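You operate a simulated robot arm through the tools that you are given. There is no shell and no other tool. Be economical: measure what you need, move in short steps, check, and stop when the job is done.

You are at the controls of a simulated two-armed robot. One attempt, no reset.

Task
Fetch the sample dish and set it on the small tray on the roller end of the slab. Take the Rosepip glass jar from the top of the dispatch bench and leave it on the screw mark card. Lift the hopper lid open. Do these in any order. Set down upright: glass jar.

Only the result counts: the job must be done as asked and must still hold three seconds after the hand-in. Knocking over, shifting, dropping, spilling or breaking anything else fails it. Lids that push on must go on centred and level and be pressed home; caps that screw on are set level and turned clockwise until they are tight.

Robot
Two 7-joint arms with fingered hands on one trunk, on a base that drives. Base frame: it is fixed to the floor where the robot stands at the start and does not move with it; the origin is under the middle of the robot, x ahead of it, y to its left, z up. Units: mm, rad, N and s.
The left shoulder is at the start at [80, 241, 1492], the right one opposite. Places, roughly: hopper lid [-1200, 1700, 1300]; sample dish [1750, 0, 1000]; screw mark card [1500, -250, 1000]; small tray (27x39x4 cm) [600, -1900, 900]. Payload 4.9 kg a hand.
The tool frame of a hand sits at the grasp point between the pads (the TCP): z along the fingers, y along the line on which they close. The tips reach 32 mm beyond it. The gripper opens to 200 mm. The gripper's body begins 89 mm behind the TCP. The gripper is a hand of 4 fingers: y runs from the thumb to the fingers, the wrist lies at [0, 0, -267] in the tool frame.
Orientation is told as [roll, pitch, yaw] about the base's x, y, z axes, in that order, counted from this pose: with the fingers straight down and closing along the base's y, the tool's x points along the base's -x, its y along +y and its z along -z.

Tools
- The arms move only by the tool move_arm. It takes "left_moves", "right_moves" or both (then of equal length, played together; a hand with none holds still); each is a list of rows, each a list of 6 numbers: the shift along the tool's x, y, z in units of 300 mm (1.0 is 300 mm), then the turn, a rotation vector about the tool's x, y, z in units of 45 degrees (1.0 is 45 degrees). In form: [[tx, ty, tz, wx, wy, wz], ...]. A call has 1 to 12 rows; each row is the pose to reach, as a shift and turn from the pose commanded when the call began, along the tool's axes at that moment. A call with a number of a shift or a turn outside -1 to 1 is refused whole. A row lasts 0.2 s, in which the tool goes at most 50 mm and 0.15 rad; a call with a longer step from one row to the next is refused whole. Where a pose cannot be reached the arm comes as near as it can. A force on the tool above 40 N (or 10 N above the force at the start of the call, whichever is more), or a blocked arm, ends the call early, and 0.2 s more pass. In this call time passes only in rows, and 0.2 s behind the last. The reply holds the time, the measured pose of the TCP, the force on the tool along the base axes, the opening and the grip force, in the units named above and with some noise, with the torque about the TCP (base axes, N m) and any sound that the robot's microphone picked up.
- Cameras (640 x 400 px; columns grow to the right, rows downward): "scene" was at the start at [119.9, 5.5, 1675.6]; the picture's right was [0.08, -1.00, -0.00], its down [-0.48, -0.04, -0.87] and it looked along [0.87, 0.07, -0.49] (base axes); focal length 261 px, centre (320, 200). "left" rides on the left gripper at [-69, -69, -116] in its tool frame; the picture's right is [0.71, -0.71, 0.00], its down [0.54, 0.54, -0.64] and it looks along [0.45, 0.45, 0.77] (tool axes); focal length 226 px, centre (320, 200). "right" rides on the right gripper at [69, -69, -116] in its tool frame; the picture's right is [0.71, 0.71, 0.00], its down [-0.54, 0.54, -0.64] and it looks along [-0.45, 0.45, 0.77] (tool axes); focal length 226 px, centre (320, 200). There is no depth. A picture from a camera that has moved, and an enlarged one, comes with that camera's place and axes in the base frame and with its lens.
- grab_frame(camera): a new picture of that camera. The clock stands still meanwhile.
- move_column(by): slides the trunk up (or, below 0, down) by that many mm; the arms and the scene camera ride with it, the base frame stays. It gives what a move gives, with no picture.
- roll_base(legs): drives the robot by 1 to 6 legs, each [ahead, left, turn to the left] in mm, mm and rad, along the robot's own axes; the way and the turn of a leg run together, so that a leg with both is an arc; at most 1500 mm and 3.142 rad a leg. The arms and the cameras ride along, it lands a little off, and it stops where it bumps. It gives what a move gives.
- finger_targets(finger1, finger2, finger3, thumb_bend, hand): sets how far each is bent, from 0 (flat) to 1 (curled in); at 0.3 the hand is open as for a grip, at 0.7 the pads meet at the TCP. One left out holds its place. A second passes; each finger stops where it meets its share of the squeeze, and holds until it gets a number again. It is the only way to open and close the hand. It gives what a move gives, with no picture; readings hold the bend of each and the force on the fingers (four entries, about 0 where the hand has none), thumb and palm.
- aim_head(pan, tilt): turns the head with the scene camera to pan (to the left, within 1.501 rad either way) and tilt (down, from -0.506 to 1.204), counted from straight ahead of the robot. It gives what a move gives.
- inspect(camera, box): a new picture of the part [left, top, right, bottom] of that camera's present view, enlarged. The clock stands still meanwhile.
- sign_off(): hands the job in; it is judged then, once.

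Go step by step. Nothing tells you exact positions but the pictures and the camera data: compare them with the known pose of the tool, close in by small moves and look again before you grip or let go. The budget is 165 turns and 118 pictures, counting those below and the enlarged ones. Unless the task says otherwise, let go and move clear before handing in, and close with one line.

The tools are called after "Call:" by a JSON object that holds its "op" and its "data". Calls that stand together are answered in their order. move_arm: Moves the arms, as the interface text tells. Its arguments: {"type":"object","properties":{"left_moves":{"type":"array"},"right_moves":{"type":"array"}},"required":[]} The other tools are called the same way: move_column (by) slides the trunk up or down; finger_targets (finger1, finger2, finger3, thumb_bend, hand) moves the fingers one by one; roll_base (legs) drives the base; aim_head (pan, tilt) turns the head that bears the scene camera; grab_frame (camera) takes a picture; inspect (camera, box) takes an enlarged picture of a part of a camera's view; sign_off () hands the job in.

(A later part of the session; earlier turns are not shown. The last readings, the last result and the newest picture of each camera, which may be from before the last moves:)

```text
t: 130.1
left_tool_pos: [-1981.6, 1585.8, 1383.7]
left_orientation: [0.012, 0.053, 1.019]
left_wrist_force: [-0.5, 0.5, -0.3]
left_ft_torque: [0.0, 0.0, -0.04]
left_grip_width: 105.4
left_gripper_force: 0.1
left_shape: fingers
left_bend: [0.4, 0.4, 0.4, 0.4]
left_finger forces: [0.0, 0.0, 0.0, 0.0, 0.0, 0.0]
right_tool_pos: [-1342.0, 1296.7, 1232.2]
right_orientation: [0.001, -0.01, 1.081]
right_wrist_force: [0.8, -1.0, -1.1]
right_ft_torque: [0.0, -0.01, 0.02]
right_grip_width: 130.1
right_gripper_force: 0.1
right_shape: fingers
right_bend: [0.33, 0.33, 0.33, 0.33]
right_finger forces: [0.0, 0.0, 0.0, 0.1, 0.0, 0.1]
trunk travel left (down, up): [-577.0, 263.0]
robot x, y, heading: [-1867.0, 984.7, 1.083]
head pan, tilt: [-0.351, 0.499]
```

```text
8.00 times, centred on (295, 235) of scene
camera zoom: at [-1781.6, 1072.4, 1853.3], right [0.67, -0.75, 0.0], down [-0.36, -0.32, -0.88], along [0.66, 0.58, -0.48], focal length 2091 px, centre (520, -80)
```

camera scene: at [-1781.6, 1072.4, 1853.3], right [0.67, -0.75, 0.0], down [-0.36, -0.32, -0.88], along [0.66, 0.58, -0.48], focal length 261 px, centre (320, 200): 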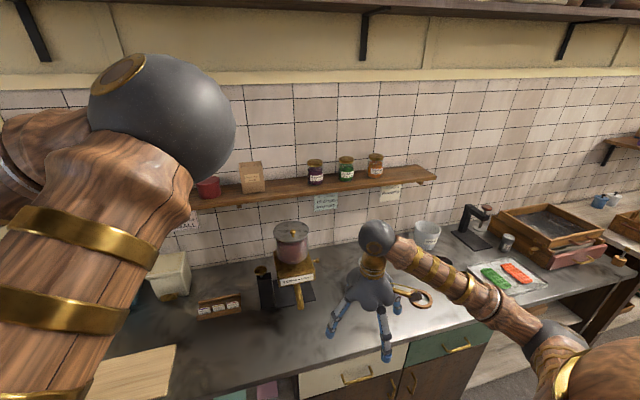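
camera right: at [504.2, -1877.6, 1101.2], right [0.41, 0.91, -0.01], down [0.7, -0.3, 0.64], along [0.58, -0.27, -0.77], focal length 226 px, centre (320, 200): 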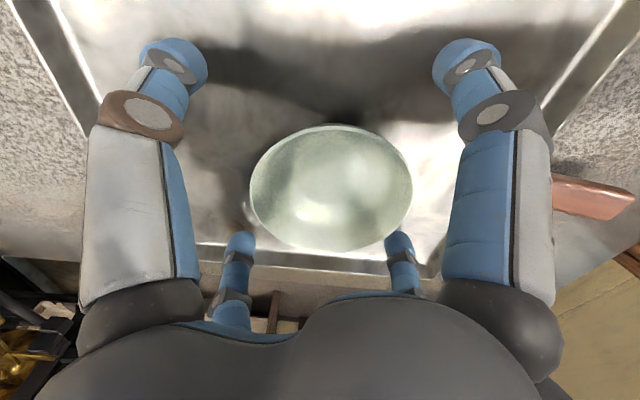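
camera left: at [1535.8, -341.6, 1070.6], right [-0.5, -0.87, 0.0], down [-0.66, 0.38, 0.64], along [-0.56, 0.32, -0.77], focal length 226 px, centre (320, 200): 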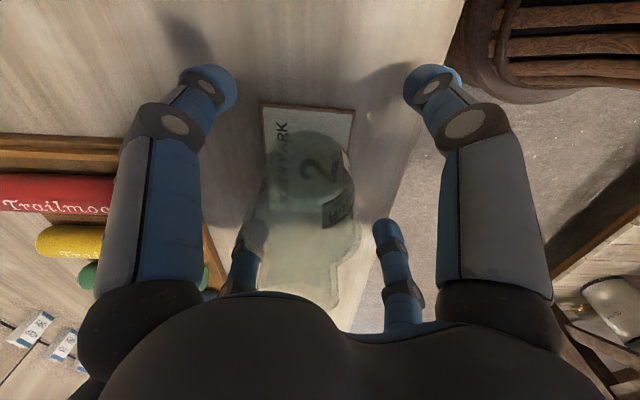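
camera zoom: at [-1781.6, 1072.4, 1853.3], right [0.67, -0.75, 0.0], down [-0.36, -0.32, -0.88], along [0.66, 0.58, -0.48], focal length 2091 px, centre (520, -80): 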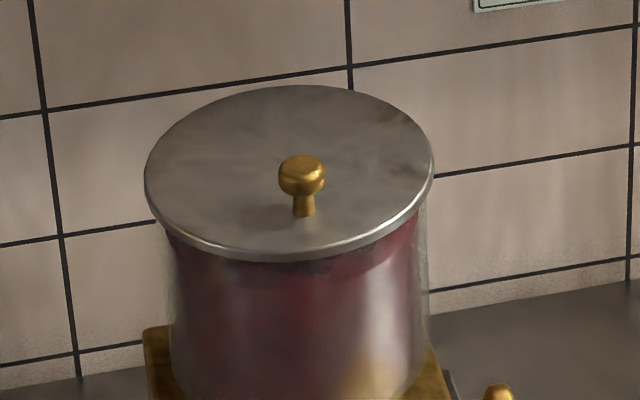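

Lid: centre ≈(-1239,1697), z≈1268, hinge at the wall side, knob near front at ≈(-1257,1667,1288). I'll pitch the right hand 45° forward and pinch the knob between thumb and finger 2. First test which outer finger is which.

Call:
{"op": "finger_targets", "data": {"hand": "right", "finger1": 0.05, "finger2": 0.43, "finger3": 0.25, "thumb_bend": 0.43}}

Call:
{"op": "move_arm", "data": {"right_moves": [[-0.12, 0.04, -0.06, 0, -0.12, 0], [-0.24, 0.08, -0.12, 0, -0.25, 0], [-0.36, 0.12, -0.18, 0, -0.37, 0], [-0.48, 0.16, -0.24, 0, -0.5, 0], [-0.6, 0.2, -0.3, 0, -0.62, 0], [-0.72, 0.25, -0.36, 0, -0.75, 0], [-0.83, 0.29, -0.42, 0, -0.87, 0], [-0.947, 0.333, -0.47, 0, -1.0, 0]]}}

Call:
{"op": "grab_frame", "data": {"camera": "right"}}

Call:
{"op": "grab_frame", "data": {"camera": "scene"}}

```text
t: 131.1
left_tool_pos: [-1980.9, 1583.5, 1383.5]
left_orientation: [0.011, 0.049, 1.018]
left_wrist_force: [0.6, 0.1, -0.7]
left_ft_torque: [0.0, 0.01, -0.02]
left_grip_width: 105.4
left_gripper_force: 0.0
left_shape: fingers
left_bend: [0.4, 0.4, 0.4, 0.4]
left_finger forces: [0.0, 0.1, 0.0, 0.0, 0.0, 0.0]
right_tool_pos: [-1340.4, 1295.7, 1233.3]
right_orientation: [-0.002, -0.011, 1.082]
right_wrist_force: [-0.4, 0.0, 0.2]
right_ft_torque: [-0.02, 0.02, -0.02]
right_grip_width: 146.8
right_gripper_force: 0.0
right_shape: fingers
right_bend: [0.06, 0.43, 0.25, 0.43]
right_finger forces: [0.0, 0.0, 0.0, 0.0, 0.0, 0.0]
trunk travel left (down, up): [-577.0, 263.0]
robot x, y, heading: [-1865.3, 985.8, 1.08]
head pan, tilt: [-0.351, 0.499]
```

```text
t: 132.9
left_tool_pos: [-1980.2, 1587.2, 1382.6]
left_orientation: [0.01, 0.054, 1.02]
left_wrist_force: [0.2, 0.0, 0.4]
left_ft_torque: [-0.03, 0.0, 0.0]
left_grip_width: 105.5
left_gripper_force: 0.0
left_shape: fingers
left_bend: [0.4, 0.4, 0.4, 0.4]
left_finger forces: [0.1, 0.1, 0.0, 0.1, 0.0, 0.0]
right_tool_pos: [-1298.3, 1596.3, 1375.3]
right_orientation: [0.002, -0.799, 1.082]
right_wrist_force: [-0.5, 0.4, 0.6]
right_ft_torque: [0.0, 0.01, -0.02]
right_grip_width: 146.9
right_gripper_force: 0.0
right_shape: fingers
right_bend: [0.06, 0.43, 0.25, 0.43]
right_finger forces: [0.0, 0.0, 0.0, 0.0, 0.0, 0.0]
trunk travel left (down, up): [-577.0, 263.0]
robot x, y, heading: [-1862.7, 989.3, 1.077]
head pan, tilt: [-0.351, 0.499]
```

```text
35 pictures are left
camera right: at [-1299.2, 1448.4, 1408.6], right [-0.86, -0.1, -0.51], down [-0.52, 0.18, 0.84], along [0.01, 0.98, -0.21], focal length 226 px, centre (320, 200)
```

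right: 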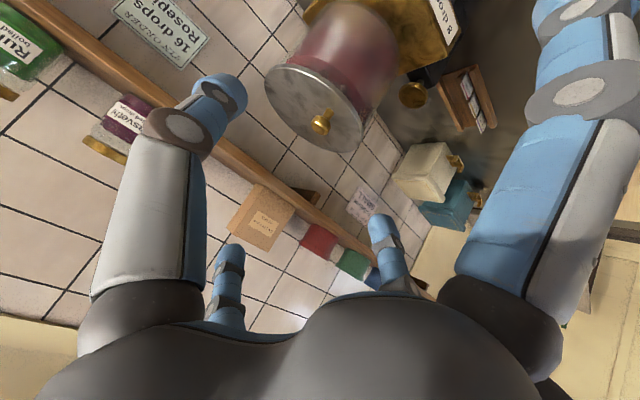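

```text
34 pictures are left
camera scene: at [-1782.9, 1073.1, 1853.3], right [0.67, -0.75, 0.0], down [-0.36, -0.32, -0.88], along [0.66, 0.58, -0.48], focal length 261 px, centre (320, 200)
```

scene: 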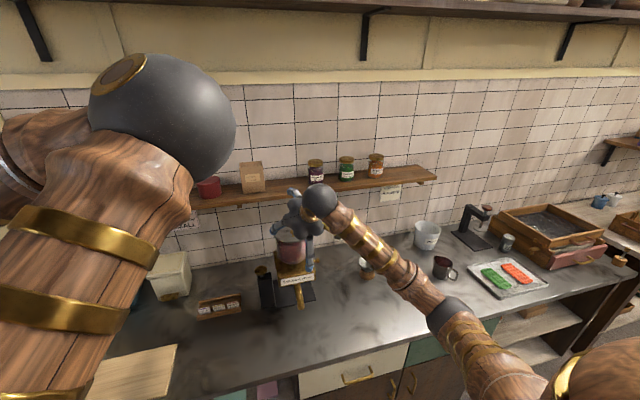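

Finger 1 is the lower/front one, finger 3 the upper/back one. The knob lies on the tool axis ~120 mm ahead; closing in.

Call:
{"op": "move_arm", "data": {"right_moves": [[0.009, -0.008, 0.12, 0, 0, 0], [0.018, -0.015, 0.24, 0, 0, 0], [0.018, -0.015, 0.29, 0, 0, 0]]}}

Call:
{"op": "grab_frame", "data": {"camera": "right"}}

Call:
{"op": "inspect", "data": {"camera": "scene", "box": [240, 170, 360, 290]}}

```text
t: 133.7
left_tool_pos: [-1981.3, 1584.1, 1383.7]
left_orientation: [0.01, 0.05, 1.019]
left_wrist_force: [-0.2, -0.1, 0.3]
left_ft_torque: [0.0, 0.02, -0.02]
left_grip_width: 105.0
left_gripper_force: 0.0
left_shape: fingers
left_bend: [0.4, 0.4, 0.4, 0.4]
left_finger forces: [0.1, 0.0, 0.0, 0.0, 0.0, 0.0]
right_tool_pos: [-1265.6, 1642.8, 1311.7]
right_orientation: [-0.001, -0.798, 1.083]
right_wrist_force: [-0.2, 0.6, -0.2]
right_ft_torque: [-0.01, 0.02, 0.02]
right_grip_width: 147.0
right_gripper_force: 0.2
right_shape: fingers
right_bend: [0.06, 0.43, 0.25, 0.43]
right_finger forces: [0.0, 0.0, 0.1, 0.0, 0.1, 0.0]
trunk travel left (down, up): [-577.0, 263.0]
robot x, y, heading: [-1863.1, 984.9, 1.082]
head pan, tilt: [-0.351, 0.499]
```

```text
33 pictures are left
camera right: at [-1266.9, 1495.7, 1344.2], right [-0.86, -0.1, -0.51], down [-0.52, 0.18, 0.84], along [0.0, 0.98, -0.21], focal length 226 px, centre (320, 200)
```

right: 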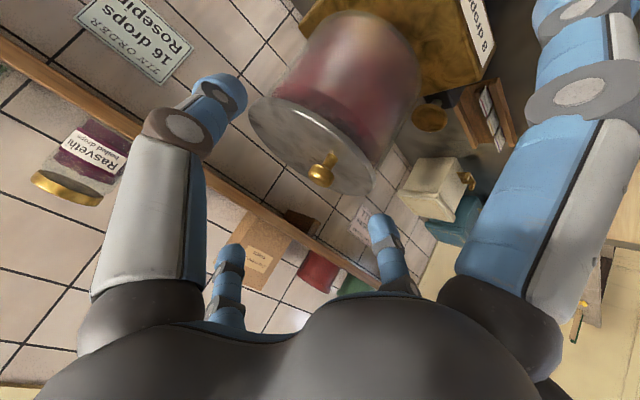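

```text
3.33 times, centred on (300, 230) of scene
camera zoom: at [-1782.6, 1071.6, 1853.4], right [0.67, -0.75, 0.0], down [-0.36, -0.32, -0.88], along [0.66, 0.58, -0.48], focal length 871 px, centre (387, 100)
```

zoom: 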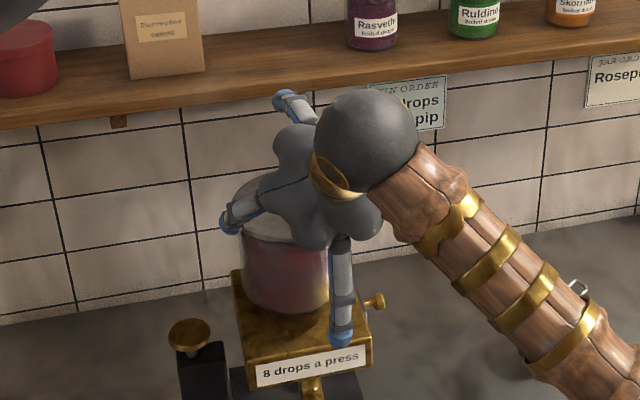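

Call:
{"op": "move_arm", "data": {"right_moves": [[0, 0, 0.035, 0, 0, 0], [0, 0, 0.067, 0, 0, 0]]}}

Call:
{"op": "finger_targets", "data": {"hand": "right", "finger2": 0.72, "thumb_bend": 0.72}}

Call:
{"op": "grab_frame", "data": {"camera": "right"}}

```text
t: 134.3
left_tool_pos: [-1980.9, 1585.0, 1383.2]
left_orientation: [0.01, 0.052, 1.02]
left_wrist_force: [0.4, 0.6, 0.1]
left_ft_torque: [0.02, -0.01, 0.0]
left_grip_width: 105.4
left_gripper_force: 0.0
left_shape: fingers
left_bend: [0.4, 0.4, 0.4, 0.4]
left_finger forces: [0.0, 0.0, 0.0, 0.0, 0.0, 0.0]
right_tool_pos: [-1259.8, 1656.5, 1295.3]
right_orientation: [0.002, -0.797, 1.082]
right_wrist_force: [0.2, 0.4, 0.5]
right_ft_torque: [-0.03, 0.01, -0.02]
right_grip_width: 147.0
right_gripper_force: 0.0
right_shape: fingers
right_bend: [0.06, 0.43, 0.25, 0.43]
right_finger forces: [0.0, 0.1, 0.0, 0.1, 0.1, 0.0]
trunk travel left (down, up): [-577.0, 263.0]
robot x, y, heading: [-1869.0, 986.3, 1.079]
head pan, tilt: [-0.351, 0.499]
```

```text
t: 135.3
left_tool_pos: [-1982.2, 1583.2, 1384.1]
left_orientation: [0.011, 0.049, 1.02]
left_wrist_force: [-0.1, 0.3, 0.3]
left_ft_torque: [0.01, -0.01, 0.01]
left_grip_width: 105.2
left_gripper_force: 0.1
left_shape: fingers
left_bend: [0.4, 0.4, 0.4, 0.4]
left_finger forces: [0.0, 0.0, 0.0, 0.0, 0.0, 0.0]
right_tool_pos: [-1261.1, 1653.4, 1298.8]
right_orientation: [0.002, -0.798, 1.08]
right_wrist_force: [-3.7, -8.6, 5.5]
right_ft_torque: [0.11, 0.31, 0.24]
right_grip_width: 125.5
right_gripper_force: 8.9
right_shape: fingers
right_bend: [0.06, 0.51, 0.25, 0.71]
right_finger forces: [0.1, 9.1, 0.1, 0.0, 9.0, 0.0]
trunk travel left (down, up): [-577.0, 263.0]
robot x, y, heading: [-1860.0, 983.3, 1.084]
head pan, tilt: [-0.351, 0.499]
```

```text
31 pictures are left
camera right: at [-1261.0, 1505.4, 1330.5], right [-0.86, -0.1, -0.5], down [-0.52, 0.18, 0.84], along [0.0, 0.98, -0.21], focal length 226 px, centre (320, 200)
```

right: 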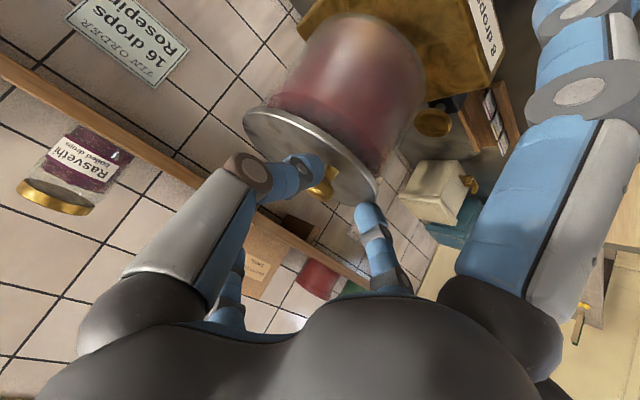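

Call:
{"op": "inspect", "data": {"camera": "right", "box": [240, 130, 420, 250]}}

```text
3.33 times, centred on (330, 190) of right
camera zoom: at [-1261.0, 1505.4, 1330.5], right [-0.86, -0.1, -0.5], down [-0.52, 0.18, 0.84], along [0.0, 0.98, -0.21], focal length 754 px, centre (287, 233)
```

zoom: 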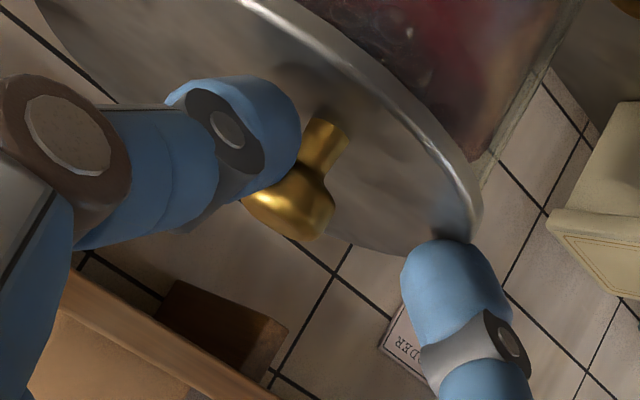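

Finger 2's tip caught the lid edge - too deep. Opening, backing off ~13 mm and re-closing.

Call:
{"op": "finger_targets", "data": {"hand": "right", "finger2": 0.45, "thumb_bend": 0.5}}

Call:
{"op": "move_arm", "data": {"right_moves": [[0, 0, -0.045, 0, 0, 0]]}}

Call:
{"op": "finger_targets", "data": {"hand": "right", "finger2": 0.72, "thumb_bend": 0.72}}

Call:
{"op": "inspect", "data": {"camera": "right", "box": [240, 130, 420, 250]}}

```text
t: 136.3
left_tool_pos: [-1983.9, 1583.9, 1383.8]
left_orientation: [0.011, 0.05, 1.019]
left_wrist_force: [-0.2, 0.5, 0.5]
left_ft_torque: [-0.01, 0.02, 0.01]
left_grip_width: 105.5
left_gripper_force: 0.1
left_shape: fingers
left_bend: [0.4, 0.4, 0.4, 0.4]
left_finger forces: [0.1, 0.0, 0.0, 0.0, 0.1, 0.1]
right_tool_pos: [-1260.5, 1654.9, 1298.5]
right_orientation: [-0.002, -0.802, 1.084]
right_wrist_force: [0.5, 6.9, 22.2]
right_ft_torque: [0.18, -1.36, 0.41]
right_grip_width: 136.2
right_gripper_force: 11.0
right_shape: fingers
right_bend: [0.06, 0.45, 0.25, 0.52]
right_finger forces: [0.1, 0.0, 0.0, 0.0, 22.2, 0.1]
trunk travel left (down, up): [-577.0, 263.0]
robot x, y, heading: [-1865.7, 986.9, 1.081]
head pan, tilt: [-0.351, 0.499]
```

```text
t: 136.7
left_tool_pos: [-1978.2, 1584.1, 1383.0]
left_orientation: [0.014, 0.052, 1.019]
left_wrist_force: [0.6, 0.0, 0.1]
left_ft_torque: [-0.02, 0.02, 0.0]
left_grip_width: 105.2
left_gripper_force: 0.1
left_shape: fingers
left_bend: [0.4, 0.4, 0.4, 0.4]
left_finger forces: [0.1, 0.0, 0.0, 0.0, 0.0, 0.1]
right_tool_pos: [-1261.7, 1646.4, 1303.2]
right_orientation: [0.002, -0.792, 1.079]
right_wrist_force: [0.5, -0.1, 1.4]
right_ft_torque: [0.01, -0.02, 0.01]
right_grip_width: 139.3
right_gripper_force: 0.1
right_shape: fingers
right_bend: [0.06, 0.45, 0.25, 0.5]
right_finger forces: [0.0, 0.0, 0.0, 0.0, 0.1, 0.0]
trunk travel left (down, up): [-577.0, 263.0]
robot x, y, heading: [-1862.4, 984.6, 1.08]
head pan, tilt: [-0.351, 0.499]
```

```text
t: 137.7
left_tool_pos: [-1982.9, 1585.6, 1383.2]
left_orientation: [0.011, 0.049, 1.019]
left_wrist_force: [-0.7, 0.2, 0.1]
left_ft_torque: [0.01, -0.01, -0.02]
left_grip_width: 105.3
left_gripper_force: 0.1
left_shape: fingers
left_bend: [0.4, 0.4, 0.4, 0.4]
left_finger forces: [0.0, 0.0, 0.0, 0.0, 0.0, 0.0]
right_tool_pos: [-1266.0, 1648.3, 1307.2]
right_orientation: [-0.002, -0.795, 1.085]
right_wrist_force: [-8.2, 0.8, 0.0]
right_ft_torque: [0.04, 0.19, 0.2]
right_grip_width: 125.4
right_gripper_force: 4.3
right_shape: fingers
right_bend: [0.06, 0.67, 0.25, 0.72]
right_finger forces: [0.0, 8.1, 0.0, 0.0, 0.2, 0.0]
trunk travel left (down, up): [-577.0, 263.0]
robot x, y, heading: [-1863.2, 986.1, 1.083]
head pan, tilt: [-0.351, 0.499]
```

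```text
3.33 times, centred on (330, 190) of right
camera zoom: at [-1266.5, 1499.6, 1339.6], right [-0.86, -0.11, -0.51], down [-0.52, 0.18, 0.84], along [0.0, 0.98, -0.21], focal length 754 px, centre (287, 233)
```

zoom: 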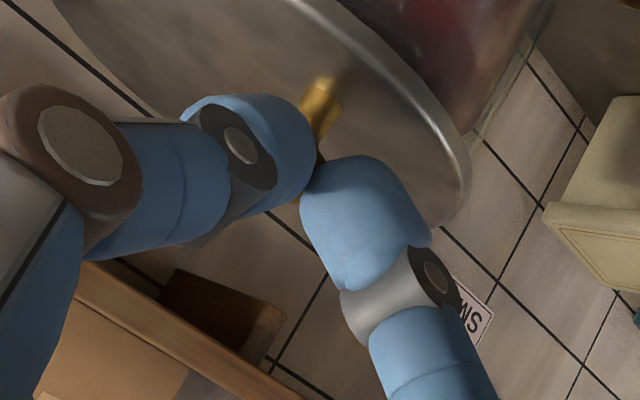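

Call:
{"op": "finger_targets", "data": {"hand": "right", "finger2": 0.8, "thumb_bend": 0.85}}

Call:
{"op": "inspect", "data": {"camera": "right", "box": [240, 130, 420, 250]}}

```text
t: 138.7
left_tool_pos: [-1981.7, 1585.6, 1383.6]
left_orientation: [0.009, 0.05, 1.019]
left_wrist_force: [0.0, -0.2, 0.5]
left_ft_torque: [0.0, 0.03, 0.04]
left_grip_width: 105.5
left_gripper_force: 0.0
left_shape: fingers
left_bend: [0.4, 0.4, 0.4, 0.4]
left_finger forces: [0.0, 0.1, 0.0, 0.1, 0.0, 0.0]
right_tool_pos: [-1263.6, 1646.6, 1307.2]
right_orientation: [0.0, -0.794, 1.083]
right_wrist_force: [-7.4, -0.2, 1.9]
right_ft_torque: [0.02, 0.13, 0.2]
right_grip_width: 125.3
right_gripper_force: 5.2
right_shape: fingers
right_bend: [0.06, 0.66, 0.25, 0.84]
right_finger forces: [0.1, 11.0, 0.0, 0.0, 0.1, 0.1]
trunk travel left (down, up): [-577.0, 263.0]
robot x, y, heading: [-1864.5, 985.9, 1.075]
head pan, tilt: [-0.351, 0.499]
```

```text
3.33 times, centred on (330, 190) of right
camera zoom: at [-1265.4, 1498.8, 1339.7], right [-0.86, -0.1, -0.51], down [-0.52, 0.18, 0.84], along [0.0, 0.98, -0.21], focal length 754 px, centre (287, 233)
```

zoom: 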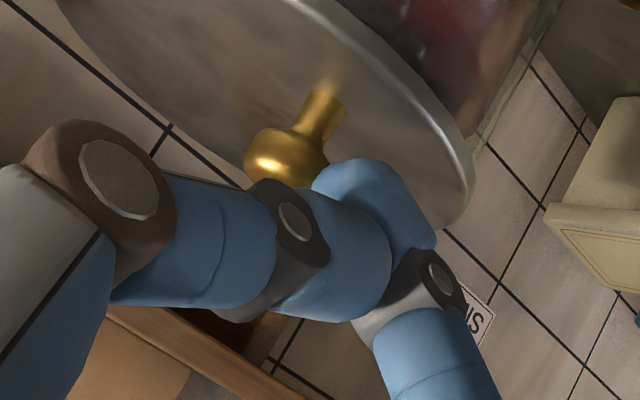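

The thumb passed over the ball; the knob is slightly deeper. I'll back off, pre-close to a narrow gap, look, then advance over the knob.

Call:
{"op": "finger_targets", "data": {"hand": "right", "finger2": 0.5, "thumb_bend": 0.5}}

Call:
{"op": "move_arm", "data": {"right_moves": [[0, 0, -0.08, 0, 0, 0]]}}

Call:
{"op": "finger_targets", "data": {"hand": "right", "finger2": 0.58, "thumb_bend": 0.58}}

Call:
{"op": "inspect", "data": {"camera": "right", "box": [240, 100, 420, 220]}}

```text
t: 139.7
left_tool_pos: [-1981.5, 1585.0, 1384.5]
left_orientation: [0.012, 0.052, 1.019]
left_wrist_force: [-0.5, 0.9, 0.3]
left_ft_torque: [-0.01, 0.01, 0.01]
left_grip_width: 105.4
left_gripper_force: 0.1
left_shape: fingers
left_bend: [0.4, 0.4, 0.4, 0.4]
left_finger forces: [0.0, 0.0, 0.0, 0.0, 0.0, 0.0]
right_tool_pos: [-1263.0, 1647.5, 1306.6]
right_orientation: [0.002, -0.796, 1.082]
right_wrist_force: [0.1, -0.3, -0.9]
right_ft_torque: [0.01, 0.01, 0.0]
right_grip_width: 139.3
right_gripper_force: 0.0
right_shape: fingers
right_bend: [0.06, 0.5, 0.25, 0.5]
right_finger forces: [0.0, 0.0, 0.0, 0.1, 0.0, 0.0]
trunk travel left (down, up): [-577.0, 263.0]
robot x, y, heading: [-1866.7, 986.8, 1.078]
head pan, tilt: [-0.351, 0.499]
```

```text
t: 140.1
left_tool_pos: [-1982.1, 1582.2, 1384.2]
left_orientation: [0.012, 0.053, 1.019]
left_wrist_force: [-0.1, 0.8, 0.1]
left_ft_torque: [0.04, -0.01, 0.0]
left_grip_width: 105.0
left_gripper_force: 0.1
left_shape: fingers
left_bend: [0.4, 0.4, 0.4, 0.4]
left_finger forces: [0.1, 0.0, 0.1, 0.1, 0.1, 0.0]
right_tool_pos: [-1270.5, 1630.7, 1323.4]
right_orientation: [0.0, -0.799, 1.081]
right_wrist_force: [0.2, -1.3, 0.7]
right_ft_torque: [-0.02, 0.01, 0.0]
right_grip_width: 139.0
right_gripper_force: 0.1
right_shape: fingers
right_bend: [0.06, 0.5, 0.25, 0.5]
right_finger forces: [0.0, 0.1, 0.0, 0.0, 0.0, 0.0]
trunk travel left (down, up): [-577.0, 263.0]
robot x, y, heading: [-1865.8, 986.2, 1.082]
head pan, tilt: [-0.351, 0.499]
```

```text
t: 141.1
left_tool_pos: [-1980.5, 1584.7, 1382.7]
left_orientation: [0.011, 0.05, 1.019]
left_wrist_force: [-0.7, -0.4, -0.3]
left_ft_torque: [-0.01, 0.0, -0.02]
left_grip_width: 105.4
left_gripper_force: 0.0
left_shape: fingers
left_bend: [0.4, 0.4, 0.4, 0.4]
left_finger forces: [0.0, 0.1, 0.1, 0.1, 0.0, 0.0]
right_tool_pos: [-1270.0, 1631.1, 1323.7]
right_orientation: [0.0, -0.796, 1.082]
right_wrist_force: [0.5, -0.8, -0.1]
right_ft_torque: [0.0, 0.02, 0.0]
right_grip_width: 132.9
right_gripper_force: 0.0
right_shape: fingers
right_bend: [0.06, 0.57, 0.25, 0.57]
right_finger forces: [0.0, 0.0, 0.1, 0.1, 0.0, 0.0]
trunk travel left (down, up): [-577.0, 263.0]
robot x, y, heading: [-1862.0, 987.3, 1.079]
head pan, tilt: [-0.351, 0.499]
```

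```text
3.33 times, centred on (330, 160) of right
camera zoom: at [-1270.8, 1483.1, 1356.0], right [-0.86, -0.1, -0.5], down [-0.52, 0.18, 0.84], along [0.0, 0.98, -0.21], focal length 754 px, centre (287, 333)
```

zoom: 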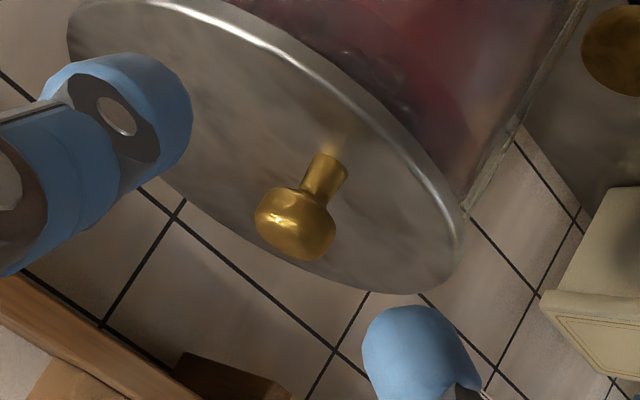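

Call:
{"op": "finger_targets", "data": {"hand": "right", "finger2": 0.63, "thumb_bend": 0.63}}

Call:
{"op": "move_arm", "data": {"right_moves": [[0, 0, 0.05, 0, 0, 0], [0, 0, 0.095, 0, 0, 0]]}}

Call:
{"op": "inspect", "data": {"camera": "right", "box": [240, 110, 420, 230]}}

```text
t: 142.1
left_tool_pos: [-1982.0, 1584.3, 1382.4]
left_orientation: [0.009, 0.051, 1.019]
left_wrist_force: [0.1, -0.2, 0.1]
left_ft_torque: [0.02, -0.02, -0.01]
left_grip_width: 105.4
left_gripper_force: 0.0
left_shape: fingers
left_bend: [0.4, 0.4, 0.4, 0.4]
left_finger forces: [0.2, 0.0, 0.0, 0.0, 0.0, 0.0]
right_tool_pos: [-1271.4, 1630.5, 1323.2]
right_orientation: [0.001, -0.796, 1.082]
right_wrist_force: [-0.4, 0.2, -0.2]
right_ft_torque: [-0.01, 0.03, 0.01]
right_grip_width: 129.3
right_gripper_force: 0.0
right_shape: fingers
right_bend: [0.06, 0.63, 0.25, 0.63]
right_finger forces: [0.0, 0.0, 0.0, 0.0, 0.0, 0.1]
trunk travel left (down, up): [-577.0, 263.0]
robot x, y, heading: [-1863.6, 984.8, 1.08]
head pan, tilt: [-0.351, 0.499]
```

```text
t: 142.7
left_tool_pos: [-1981.4, 1584.7, 1383.8]
left_orientation: [0.01, 0.05, 1.018]
left_wrist_force: [-0.3, 0.0, -0.1]
left_ft_torque: [-0.03, 0.0, 0.0]
left_grip_width: 105.1
left_gripper_force: 0.1
left_shape: fingers
left_bend: [0.4, 0.4, 0.4, 0.4]
left_finger forces: [0.0, 0.0, 0.0, 0.0, 0.0, 0.1]
right_tool_pos: [-1261.7, 1649.2, 1304.3]
right_orientation: [-0.001, -0.797, 1.08]
right_wrist_force: [-1.0, -0.7, 0.4]
right_ft_torque: [-0.03, 0.07, 0.0]
right_grip_width: 128.9
right_gripper_force: 0.0
right_shape: fingers
right_bend: [0.06, 0.63, 0.25, 0.63]
right_finger forces: [0.0, 1.0, 0.0, 0.1, 0.0, 0.0]
trunk travel left (down, up): [-577.0, 263.0]
robot x, y, heading: [-1863.2, 984.5, 1.083]
head pan, tilt: [-0.351, 0.499]
```

```text
3.33 times, centred on (330, 170) of right
camera zoom: at [-1261.7, 1501.3, 1336.2], right [-0.86, -0.1, -0.51], down [-0.52, 0.18, 0.84], along [0.0, 0.98, -0.21], focal length 754 px, centre (287, 300)
```

zoom: 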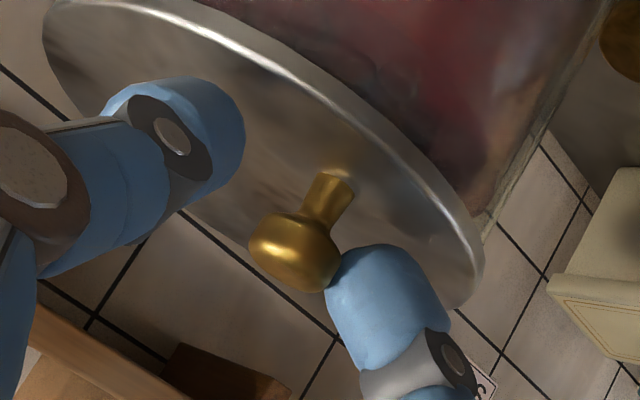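

Call:
{"op": "move_arm", "data": {"right_moves": [[-0.023, 0.022, 0.0, 0, 0, 0]]}}

Call:
{"op": "finger_targets", "data": {"hand": "right", "finger2": 0.75, "thumb_bend": 0.75}}

Call:
{"op": "inspect", "data": {"camera": "right", "box": [240, 110, 420, 230]}}

```text
t: 143.1
left_tool_pos: [-1981.1, 1586.1, 1383.4]
left_orientation: [0.011, 0.05, 1.02]
left_wrist_force: [-0.5, -0.7, 0.0]
left_ft_torque: [-0.01, 0.05, 0.0]
left_grip_width: 105.1
left_gripper_force: 0.0
left_shape: fingers
left_bend: [0.4, 0.4, 0.4, 0.4]
left_finger forces: [0.0, 0.0, 0.0, 0.1, 0.1, 0.0]
right_tool_pos: [-1265.5, 1656.8, 1307.5]
right_orientation: [0.0, -0.796, 1.083]
right_wrist_force: [-0.2, -0.1, -0.1]
right_ft_torque: [-0.01, -0.02, -0.02]
right_grip_width: 128.6
right_gripper_force: 0.1
right_shape: fingers
right_bend: [0.06, 0.63, 0.25, 0.63]
right_finger forces: [0.0, 0.0, 0.1, 0.0, 0.0, 0.0]
trunk travel left (down, up): [-577.0, 263.0]
robot x, y, heading: [-1866.5, 986.2, 1.077]
head pan, tilt: [-0.351, 0.499]
```

```text
t: 144.1
left_tool_pos: [-1981.2, 1584.3, 1383.8]
left_orientation: [0.013, 0.051, 1.019]
left_wrist_force: [-0.1, 0.0, -0.9]
left_ft_torque: [0.01, 0.01, 0.02]
left_grip_width: 105.4
left_gripper_force: 0.0
left_shape: fingers
left_bend: [0.4, 0.4, 0.4, 0.4]
left_finger forces: [0.0, 0.1, 0.0, 0.0, 0.1, 0.1]
right_tool_pos: [-1264.2, 1655.6, 1308.1]
right_orientation: [0.001, -0.797, 1.081]
right_wrist_force: [1.8, 1.7, -1.1]
right_ft_torque: [0.02, -0.04, -0.01]
right_grip_width: 126.5
right_gripper_force: 9.2
right_shape: fingers
right_bend: [0.06, 0.66, 0.25, 0.68]
right_finger forces: [0.1, 9.4, 0.0, 0.1, 9.2, 0.0]
trunk travel left (down, up): [-577.0, 263.0]
robot x, y, heading: [-1861.5, 984.0, 1.078]
head pan, tilt: [-0.351, 0.499]
```

```text
3.33 times, centred on (330, 170) of right
camera zoom: at [-1264.8, 1508.4, 1340.7], right [-0.86, -0.1, -0.5], down [-0.52, 0.18, 0.84], along [0.0, 0.98, -0.21], focal length 754 px, centre (287, 300)
```

zoom: 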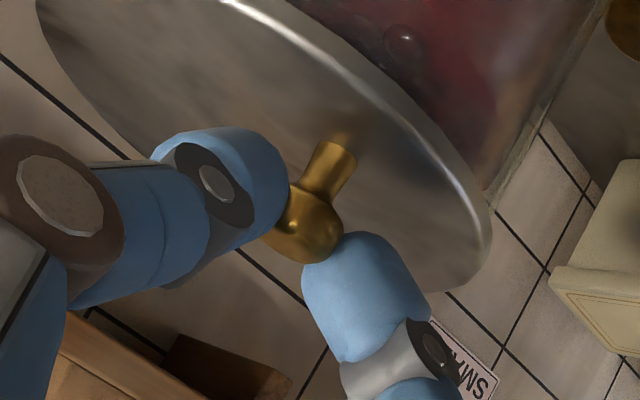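

Knob is pinched evenly (9 N each side). Lifting along the hinge arc, first to ~30°.

Call:
{"op": "move_arm", "data": {"right_moves": [[-0.027, 0, -0.015, 0, 0, 0], [-0.054, 0, -0.03, 0, 0, 0], [-0.083, 0, -0.04, 0, 0, 0], [-0.112, 0, -0.049, 0, 0, 0], [-0.143, 0, -0.054, 0, 0, 0], [-0.174, 0, -0.058, 0, 0, 0]]}}

Call:
{"op": "grab_frame", "data": {"camera": "right"}}

Call:
{"op": "inspect", "data": {"camera": "scene", "box": [240, 170, 360, 290]}}

```text
t: 145.5
left_tool_pos: [-1978.5, 1585.3, 1383.0]
left_orientation: [0.012, 0.052, 1.019]
left_wrist_force: [-0.1, 1.0, 0.0]
left_ft_torque: [0.03, 0.0, 0.0]
left_grip_width: 105.3
left_gripper_force: 0.1
left_shape: fingers
left_bend: [0.4, 0.4, 0.4, 0.4]
left_finger forces: [0.1, 0.0, 0.0, 0.1, 0.0, 0.1]
right_tool_pos: [-1252.4, 1678.3, 1357.9]
right_orientation: [0.002, -0.797, 1.081]
right_wrist_force: [7.5, -2.8, -1.0]
right_ft_torque: [-0.15, -0.09, -0.17]
right_grip_width: 126.5
right_gripper_force: 9.5
right_shape: fingers
right_bend: [0.06, 0.67, 0.25, 0.68]
right_finger forces: [0.0, 5.9, 0.1, 0.0, 13.7, 0.0]
trunk travel left (down, up): [-577.0, 263.0]
robot x, y, heading: [-1863.2, 986.2, 1.075]
head pan, tilt: [-0.351, 0.499]
```

```text
24 pictures are left
camera right: at [-1253.2, 1529.3, 1390.5], right [-0.86, -0.1, -0.5], down [-0.51, 0.18, 0.84], along [0.01, 0.98, -0.21], focal length 226 px, centre (320, 200)
```

right: 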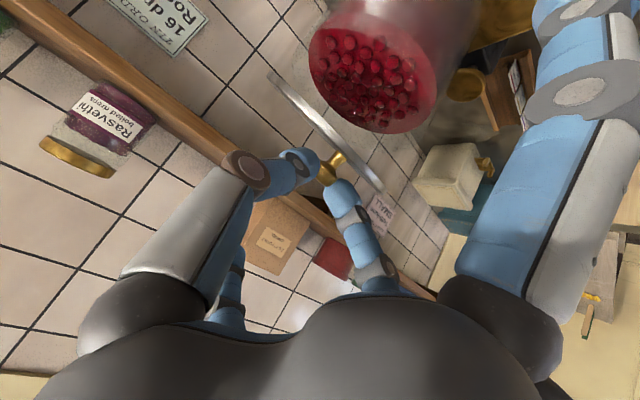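

```text
3.33 times, centred on (300, 230) of scene
camera zoom: at [-1780.2, 1071.3, 1853.3], right [0.67, -0.75, 0.0], down [-0.36, -0.32, -0.88], along [0.65, 0.58, -0.48], focal length 871 px, centre (387, 100)
```

zoom: 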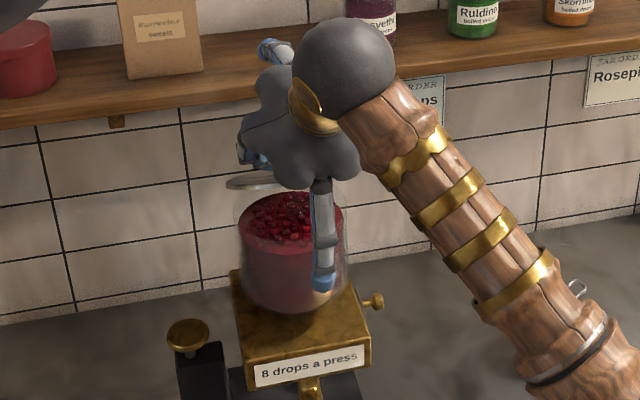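

Lid is opening nicely, sweets visible. Tucking finger 3 away from the shelf and continuing to ~60°.

Call:
{"op": "finger_targets", "data": {"hand": "right", "finger3": 0.5}}

Call:
{"op": "move_arm", "data": {"right_moves": [[-0.03, -0.005, 0, 0, 0, 0], [-0.061, -0.01, 0.001, 0, 0, 0], [-0.09, -0.01, 0.008, 0, 0, 0], [-0.121, -0.01, 0.014, 0, 0, 0], [-0.15, -0.01, 0.025, 0, 0, 0], [-0.178, -0.01, 0.037, 0, 0, 0]]}}

Call:
{"op": "grab_frame", "data": {"camera": "right"}}

Call:
{"op": "inspect", "data": {"camera": "scene", "box": [240, 150, 360, 270]}}

```text
t: 146.5
left_tool_pos: [-1980.1, 1584.5, 1384.1]
left_orientation: [0.011, 0.05, 1.02]
left_wrist_force: [0.1, 0.0, 0.9]
left_ft_torque: [-0.01, -0.01, 0.02]
left_grip_width: 105.2
left_gripper_force: 0.1
left_shape: fingers
left_bend: [0.4, 0.4, 0.4, 0.4]
left_finger forces: [0.0, 0.0, 0.1, 0.1, 0.0, 0.0]
right_tool_pos: [-1251.7, 1676.5, 1357.4]
right_orientation: [0.002, -0.796, 1.08]
right_wrist_force: [7.5, -3.7, -2.3]
right_ft_torque: [-0.17, -0.09, -0.17]
right_grip_width: 126.4
right_gripper_force: 9.5
right_shape: fingers
right_bend: [0.06, 0.67, 0.5, 0.68]
right_finger forces: [0.0, 5.3, 0.1, 0.0, 14.1, 0.1]
trunk travel left (down, up): [-577.0, 263.0]
robot x, y, heading: [-1863.8, 982.7, 1.077]
head pan, tilt: [-0.351, 0.499]
```

```text
t: 147.9
left_tool_pos: [-1979.5, 1583.3, 1383.9]
left_orientation: [0.011, 0.05, 1.022]
left_wrist_force: [-0.3, -0.2, 0.1]
left_ft_torque: [0.0, 0.0, -0.01]
left_grip_width: 105.3
left_gripper_force: 0.0
left_shape: fingers
left_bend: [0.4, 0.4, 0.4, 0.4]
left_finger forces: [0.0, 0.0, 0.0, 0.0, 0.1, 0.0]
right_tool_pos: [-1228.4, 1713.8, 1389.8]
right_orientation: [0.001, -0.797, 1.08]
right_wrist_force: [5.9, -8.8, 7.3]
right_ft_torque: [-0.1, -0.15, -0.21]
right_grip_width: 126.5
right_gripper_force: 12.3
right_shape: fingers
right_bend: [0.06, 0.67, 0.5, 0.68]
right_finger forces: [0.0, 8.0, 0.0, 0.1, 18.1, 0.0]
trunk travel left (down, up): [-577.0, 263.0]
robot x, y, heading: [-1866.3, 984.0, 1.076]
head pan, tilt: [-0.351, 0.499]
```

```text
22 pictures are left
camera right: at [-1229.8, 1566.5, 1422.9], right [-0.86, -0.1, -0.51], down [-0.52, 0.18, 0.84], along [0.01, 0.98, -0.21], focal length 226 px, centre (320, 200)
```

right: 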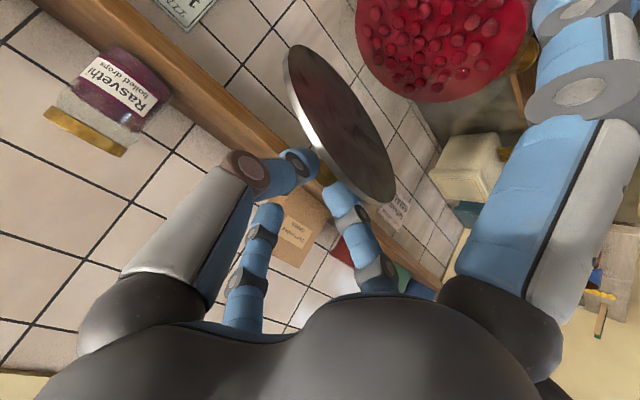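

```text
3.33 times, centred on (300, 210) of scene
camera zoom: at [-1781.4, 1068.7, 1853.5], right [0.67, -0.75, 0.0], down [-0.36, -0.32, -0.88], along [0.66, 0.58, -0.48], focal length 871 px, centre (387, 167)
```

zoom: 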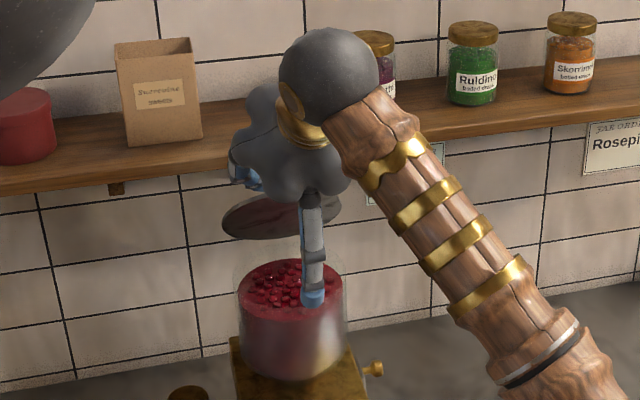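

Forces show the real arc radius is a bit larger; correcting outward and sideways while going further.

Call:
{"op": "move_arm", "data": {"right_moves": [[-0.02, -0.012, -0.008, 0, 0, 0], [-0.05, -0.02, 0.005, 0, 0, 0], [-0.08, -0.022, 0.025, 0, 0, 0], [-0.113, -0.022, 0.048, 0, 0, 0]]}}

Call:
{"op": "grab_frame", "data": {"camera": "right"}}

Call:
{"op": "inspect", "data": {"camera": "scene", "box": [240, 150, 360, 270]}}

```text
t: 148.9
left_tool_pos: [-1981.0, 1584.4, 1382.8]
left_orientation: [0.011, 0.05, 1.019]
left_wrist_force: [-0.6, -0.5, 0.5]
left_ft_torque: [-0.01, 0.02, 0.0]
left_grip_width: 105.2
left_gripper_force: 0.1
left_shape: fingers
left_bend: [0.4, 0.4, 0.4, 0.4]
left_finger forces: [0.1, 0.1, 0.1, 0.0, 0.0, 0.1]
right_tool_pos: [-1210.0, 1744.0, 1405.1]
right_orientation: [0.001, -0.799, 1.085]
right_wrist_force: [3.0, -1.4, 5.0]
right_ft_torque: [-0.03, -0.09, -0.04]
right_grip_width: 125.2
right_gripper_force: 5.3
right_shape: fingers
right_bend: [0.06, 0.69, 0.5, 0.73]
right_finger forces: [0.0, 3.8, 0.0, 0.0, 7.3, 0.0]
trunk travel left (down, up): [-577.0, 263.0]
robot x, y, heading: [-1865.5, 987.4, 1.075]
head pan, tilt: [-0.351, 0.499]
```

```text
20 pictures are left
camera right: at [-1209.9, 1596.2, 1437.6], right [-0.86, -0.1, -0.51], down [-0.52, 0.18, 0.84], along [0.0, 0.98, -0.21], focal length 226 px, centre (320, 200)
```

right: 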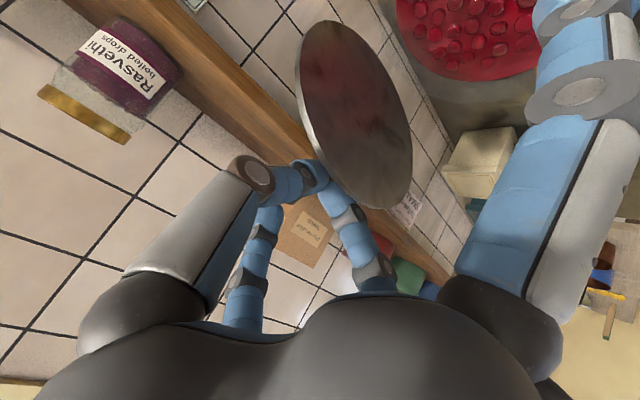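

```text
3.33 times, centred on (300, 210) of scene
camera zoom: at [-1782.8, 1070.7, 1853.6], right [0.67, -0.75, 0.0], down [-0.36, -0.32, -0.88], along [0.66, 0.58, -0.48], focal length 871 px, centre (387, 167)
```

zoom: 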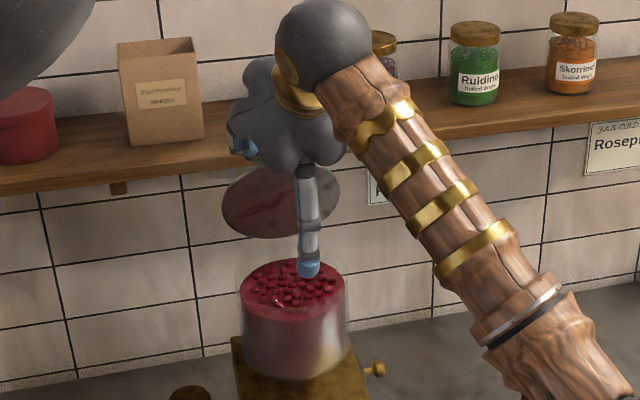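

Lid is near vertical and the pinch is slipping a little. I'll bring finger 1 in against the lid's underside to back it up and push it over.

Call:
{"op": "finger_targets", "data": {"hand": "right", "finger1": 0.6}}

Call:
{"op": "grab_frame", "data": {"camera": "right"}}

```text
t: 149.9
left_tool_pos: [-1981.6, 1582.7, 1383.4]
left_orientation: [0.01, 0.049, 1.02]
left_wrist_force: [-0.4, -0.2, -0.1]
left_ft_torque: [-0.03, 0.02, -0.02]
left_grip_width: 105.4
left_gripper_force: 0.0
left_shape: fingers
left_bend: [0.4, 0.4, 0.4, 0.4]
left_finger forces: [0.0, 0.0, 0.0, 0.0, 0.0, 0.0]
right_tool_pos: [-1210.3, 1741.4, 1404.1]
right_orientation: [0.001, -0.799, 1.081]
right_wrist_force: [0.2, -3.0, 7.8]
right_ft_torque: [-0.08, 0.0, 0.02]
right_grip_width: 36.5
right_gripper_force: 12.9
right_shape: fingers
right_bend: [0.55, 0.69, 0.5, 0.73]
right_finger forces: [7.5, 5.3, 0.0, 0.0, 12.7, 0.0]
trunk travel left (down, up): [-577.0, 263.0]
robot x, y, heading: [-1865.5, 984.9, 1.083]
head pan, tilt: [-0.351, 0.499]
```

```text
18 pictures are left
camera right: at [-1210.4, 1594.7, 1437.1], right [-0.86, -0.1, -0.51], down [-0.52, 0.18, 0.84], along [0.0, 0.98, -0.21], focal length 226 px, centre (320, 200)
```

right: 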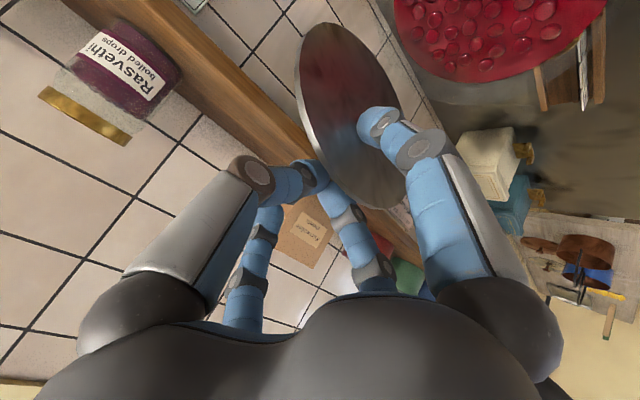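

Finger 1 supports the lid from below. Releasing the knob.

Call:
{"op": "finger_targets", "data": {"hand": "right", "finger2": 0.5, "thumb_bend": 0.5, "finger1": 0.62}}

Call:
{"op": "grab_frame", "data": {"camera": "right"}}

Call:
{"op": "inspect", "data": {"camera": "scene", "box": [240, 150, 360, 270]}}

```text
t: 150.9
left_tool_pos: [-1981.1, 1584.8, 1383.5]
left_orientation: [0.01, 0.051, 1.019]
left_wrist_force: [0.1, -0.3, -0.4]
left_ft_torque: [-0.04, -0.02, -0.02]
left_grip_width: 105.3
left_gripper_force: 0.0
left_shape: fingers
left_bend: [0.4, 0.4, 0.4, 0.4]
left_finger forces: [0.0, 0.1, 0.0, 0.0, 0.0, 0.0]
right_tool_pos: [-1208.8, 1744.5, 1402.0]
right_orientation: [0.0, -0.796, 1.083]
right_wrist_force: [-0.4, -0.5, 0.0]
right_ft_torque: [-0.02, 0.03, -0.03]
right_grip_width: 51.8
right_gripper_force: 0.3
right_shape: fingers
right_bend: [0.62, 0.5, 0.5, 0.5]
right_finger forces: [0.8, 0.1, 0.0, 0.1, 0.0, 0.0]
trunk travel left (down, up): [-577.0, 263.0]
robot x, y, heading: [-1863.9, 986.5, 1.082]
head pan, tilt: [-0.351, 0.499]
```

```text
17 pictures are left
camera right: at [-1209.4, 1596.4, 1435.7], right [-0.86, -0.11, -0.5], down [-0.52, 0.18, 0.84], along [0.0, 0.98, -0.21], focal length 226 px, centre (320, 200)
```

right: 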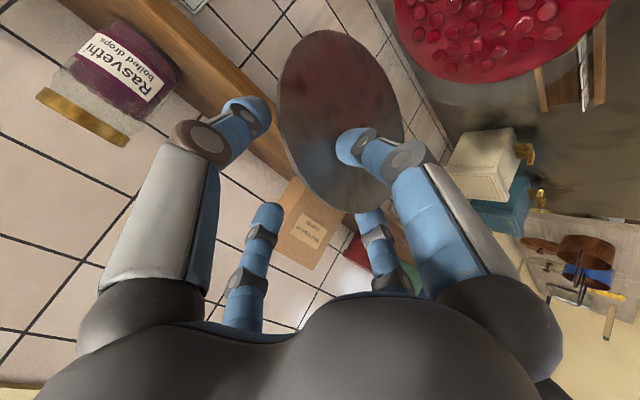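

```text
3.33 times, centred on (300, 210) of scene
camera zoom: at [-1782.2, 1071.8, 1853.3], right [0.67, -0.75, 0.0], down [-0.36, -0.32, -0.88], along [0.65, 0.58, -0.48], focal length 871 px, centre (387, 167)
```

zoom: 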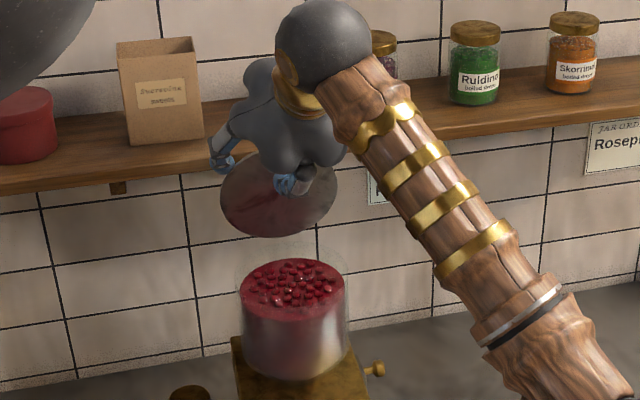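

Lid is about vertical, resting lightly on finger 1. Nudging it past vertical.

Call:
{"op": "move_arm", "data": {"right_moves": [[-0.02, 0, 0.02, 0, 0, 0], [-0.04, 0, 0.04, 0, 0, 0], [-0.058, 0, 0.06, 0, 0, 0]]}}

Call:
{"op": "grab_frame", "data": {"camera": "right"}}

Call:
{"op": "inspect", "data": {"camera": "scene", "box": [240, 150, 360, 270]}}

```text
t: 151.7
left_tool_pos: [-1981.6, 1584.3, 1382.8]
left_orientation: [0.009, 0.05, 1.018]
left_wrist_force: [0.5, 0.1, -0.5]
left_ft_torque: [-0.03, -0.02, -0.04]
left_grip_width: 105.4
left_gripper_force: 0.1
left_shape: fingers
left_bend: [0.4, 0.4, 0.4, 0.4]
left_finger forces: [0.0, 0.0, 0.0, 0.0, 0.0, 0.1]
right_tool_pos: [-1197.6, 1765.2, 1403.3]
right_orientation: [-0.001, -0.797, 1.082]
right_wrist_force: [0.4, -1.4, 1.0]
right_ft_torque: [-0.03, 0.0, -0.01]
right_grip_width: 50.6
right_gripper_force: 0.6
right_shape: fingers
right_bend: [0.62, 0.5, 0.5, 0.5]
right_finger forces: [0.8, 0.2, 0.1, 0.0, 0.0, 0.0]
trunk travel left (down, up): [-577.0, 263.0]
robot x, y, heading: [-1865.9, 989.2, 1.078]
head pan, tilt: [-0.351, 0.499]
```

```text
15 pictures are left
camera right: at [-1198.7, 1617.7, 1435.2], right [-0.86, -0.11, -0.51], down [-0.52, 0.18, 0.84], along [0.0, 0.98, -0.21], focal length 226 px, centre (320, 200)
```

right: 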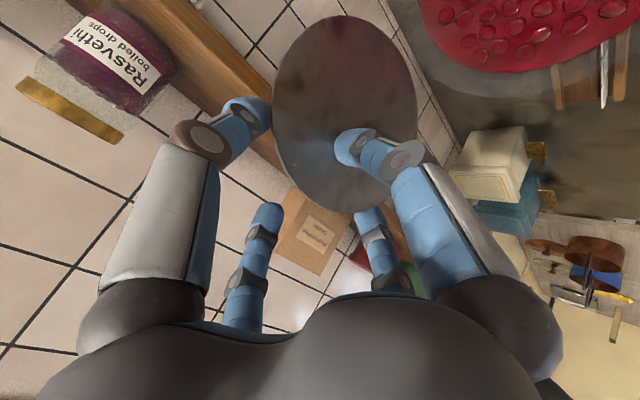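

```text
3.33 times, centred on (300, 210) of scene
camera zoom: at [-1782.5, 1071.3, 1853.3], right [0.67, -0.75, 0.0], down [-0.36, -0.32, -0.88], along [0.66, 0.58, -0.48], focal length 871 px, centre (387, 167)
```

zoom: 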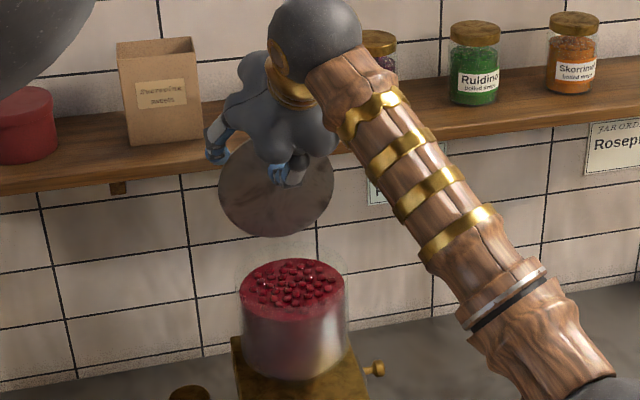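

Call:
{"op": "move_arm", "data": {"right_moves": [[-0.015, 0, 0.02, 0, 0, 0], [-0.03, 0, 0.045, 0, 0, 0], [-0.04, 0, 0.06, 0, 0, 0]]}}

Call:
{"op": "grab_frame", "data": {"camera": "right"}}

Call:
{"op": "inspect", "data": {"camera": "scene", "box": [240, 150, 360, 270]}}

```text
t: 152.5
left_tool_pos: [-1983.8, 1579.7, 1385.3]
left_orientation: [0.01, 0.047, 1.02]
left_wrist_force: [1.1, -0.9, -0.3]
left_ft_torque: [0.0, 0.04, 0.01]
left_grip_width: 105.5
left_gripper_force: 0.1
left_shape: fingers
left_bend: [0.4, 0.4, 0.4, 0.4]
left_finger forces: [0.1, 0.1, 0.0, 0.0, 0.0, 0.0]
right_tool_pos: [-1190.4, 1778.3, 1402.9]
right_orientation: [-0.001, -0.801, 1.082]
right_wrist_force: [-11.5, -20.9, 11.5]
right_ft_torque: [-1.11, 0.56, -0.16]
right_grip_width: 53.3
right_gripper_force: 13.1
right_shape: fingers
right_bend: [0.6, 0.5, 0.5, 0.5]
right_finger forces: [25.4, 0.1, 0.0, 0.0, 0.0, 0.1]
trunk travel left (down, up): [-577.0, 263.0]
robot x, y, heading: [-1860.2, 986.0, 1.075]
head pan, tilt: [-0.351, 0.499]
```

```text
13 pictures are left
camera right: at [-1191.9, 1631.2, 1436.0], right [-0.86, -0.1, -0.51], down [-0.52, 0.18, 0.84], along [0.0, 0.98, -0.21], focal length 226 px, centre (320, 200)
```

right: 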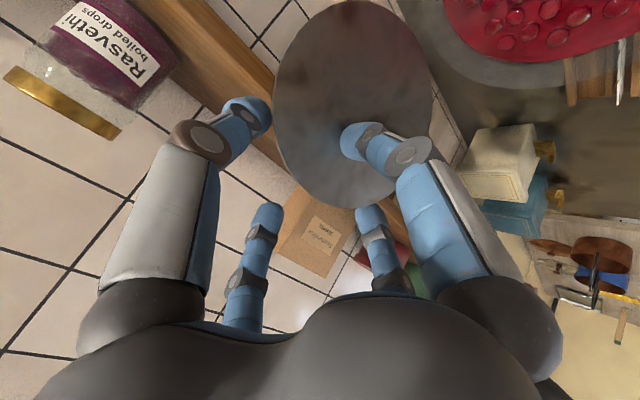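

```text
3.33 times, centred on (300, 210) of scene
camera zoom: at [-1786.5, 1064.8, 1854.0], right [0.67, -0.75, 0.0], down [-0.36, -0.32, -0.88], along [0.66, 0.59, -0.48], focal length 871 px, centre (387, 167)
```

zoom: 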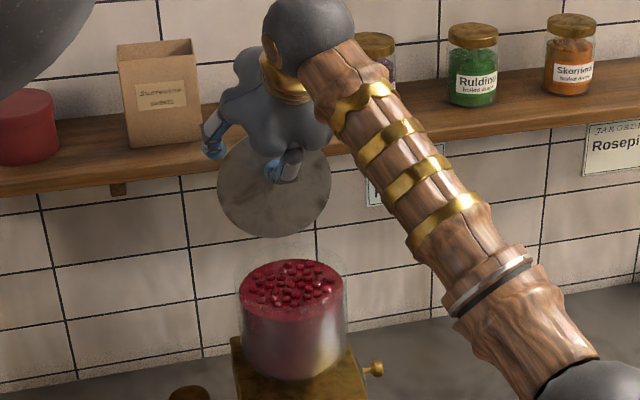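

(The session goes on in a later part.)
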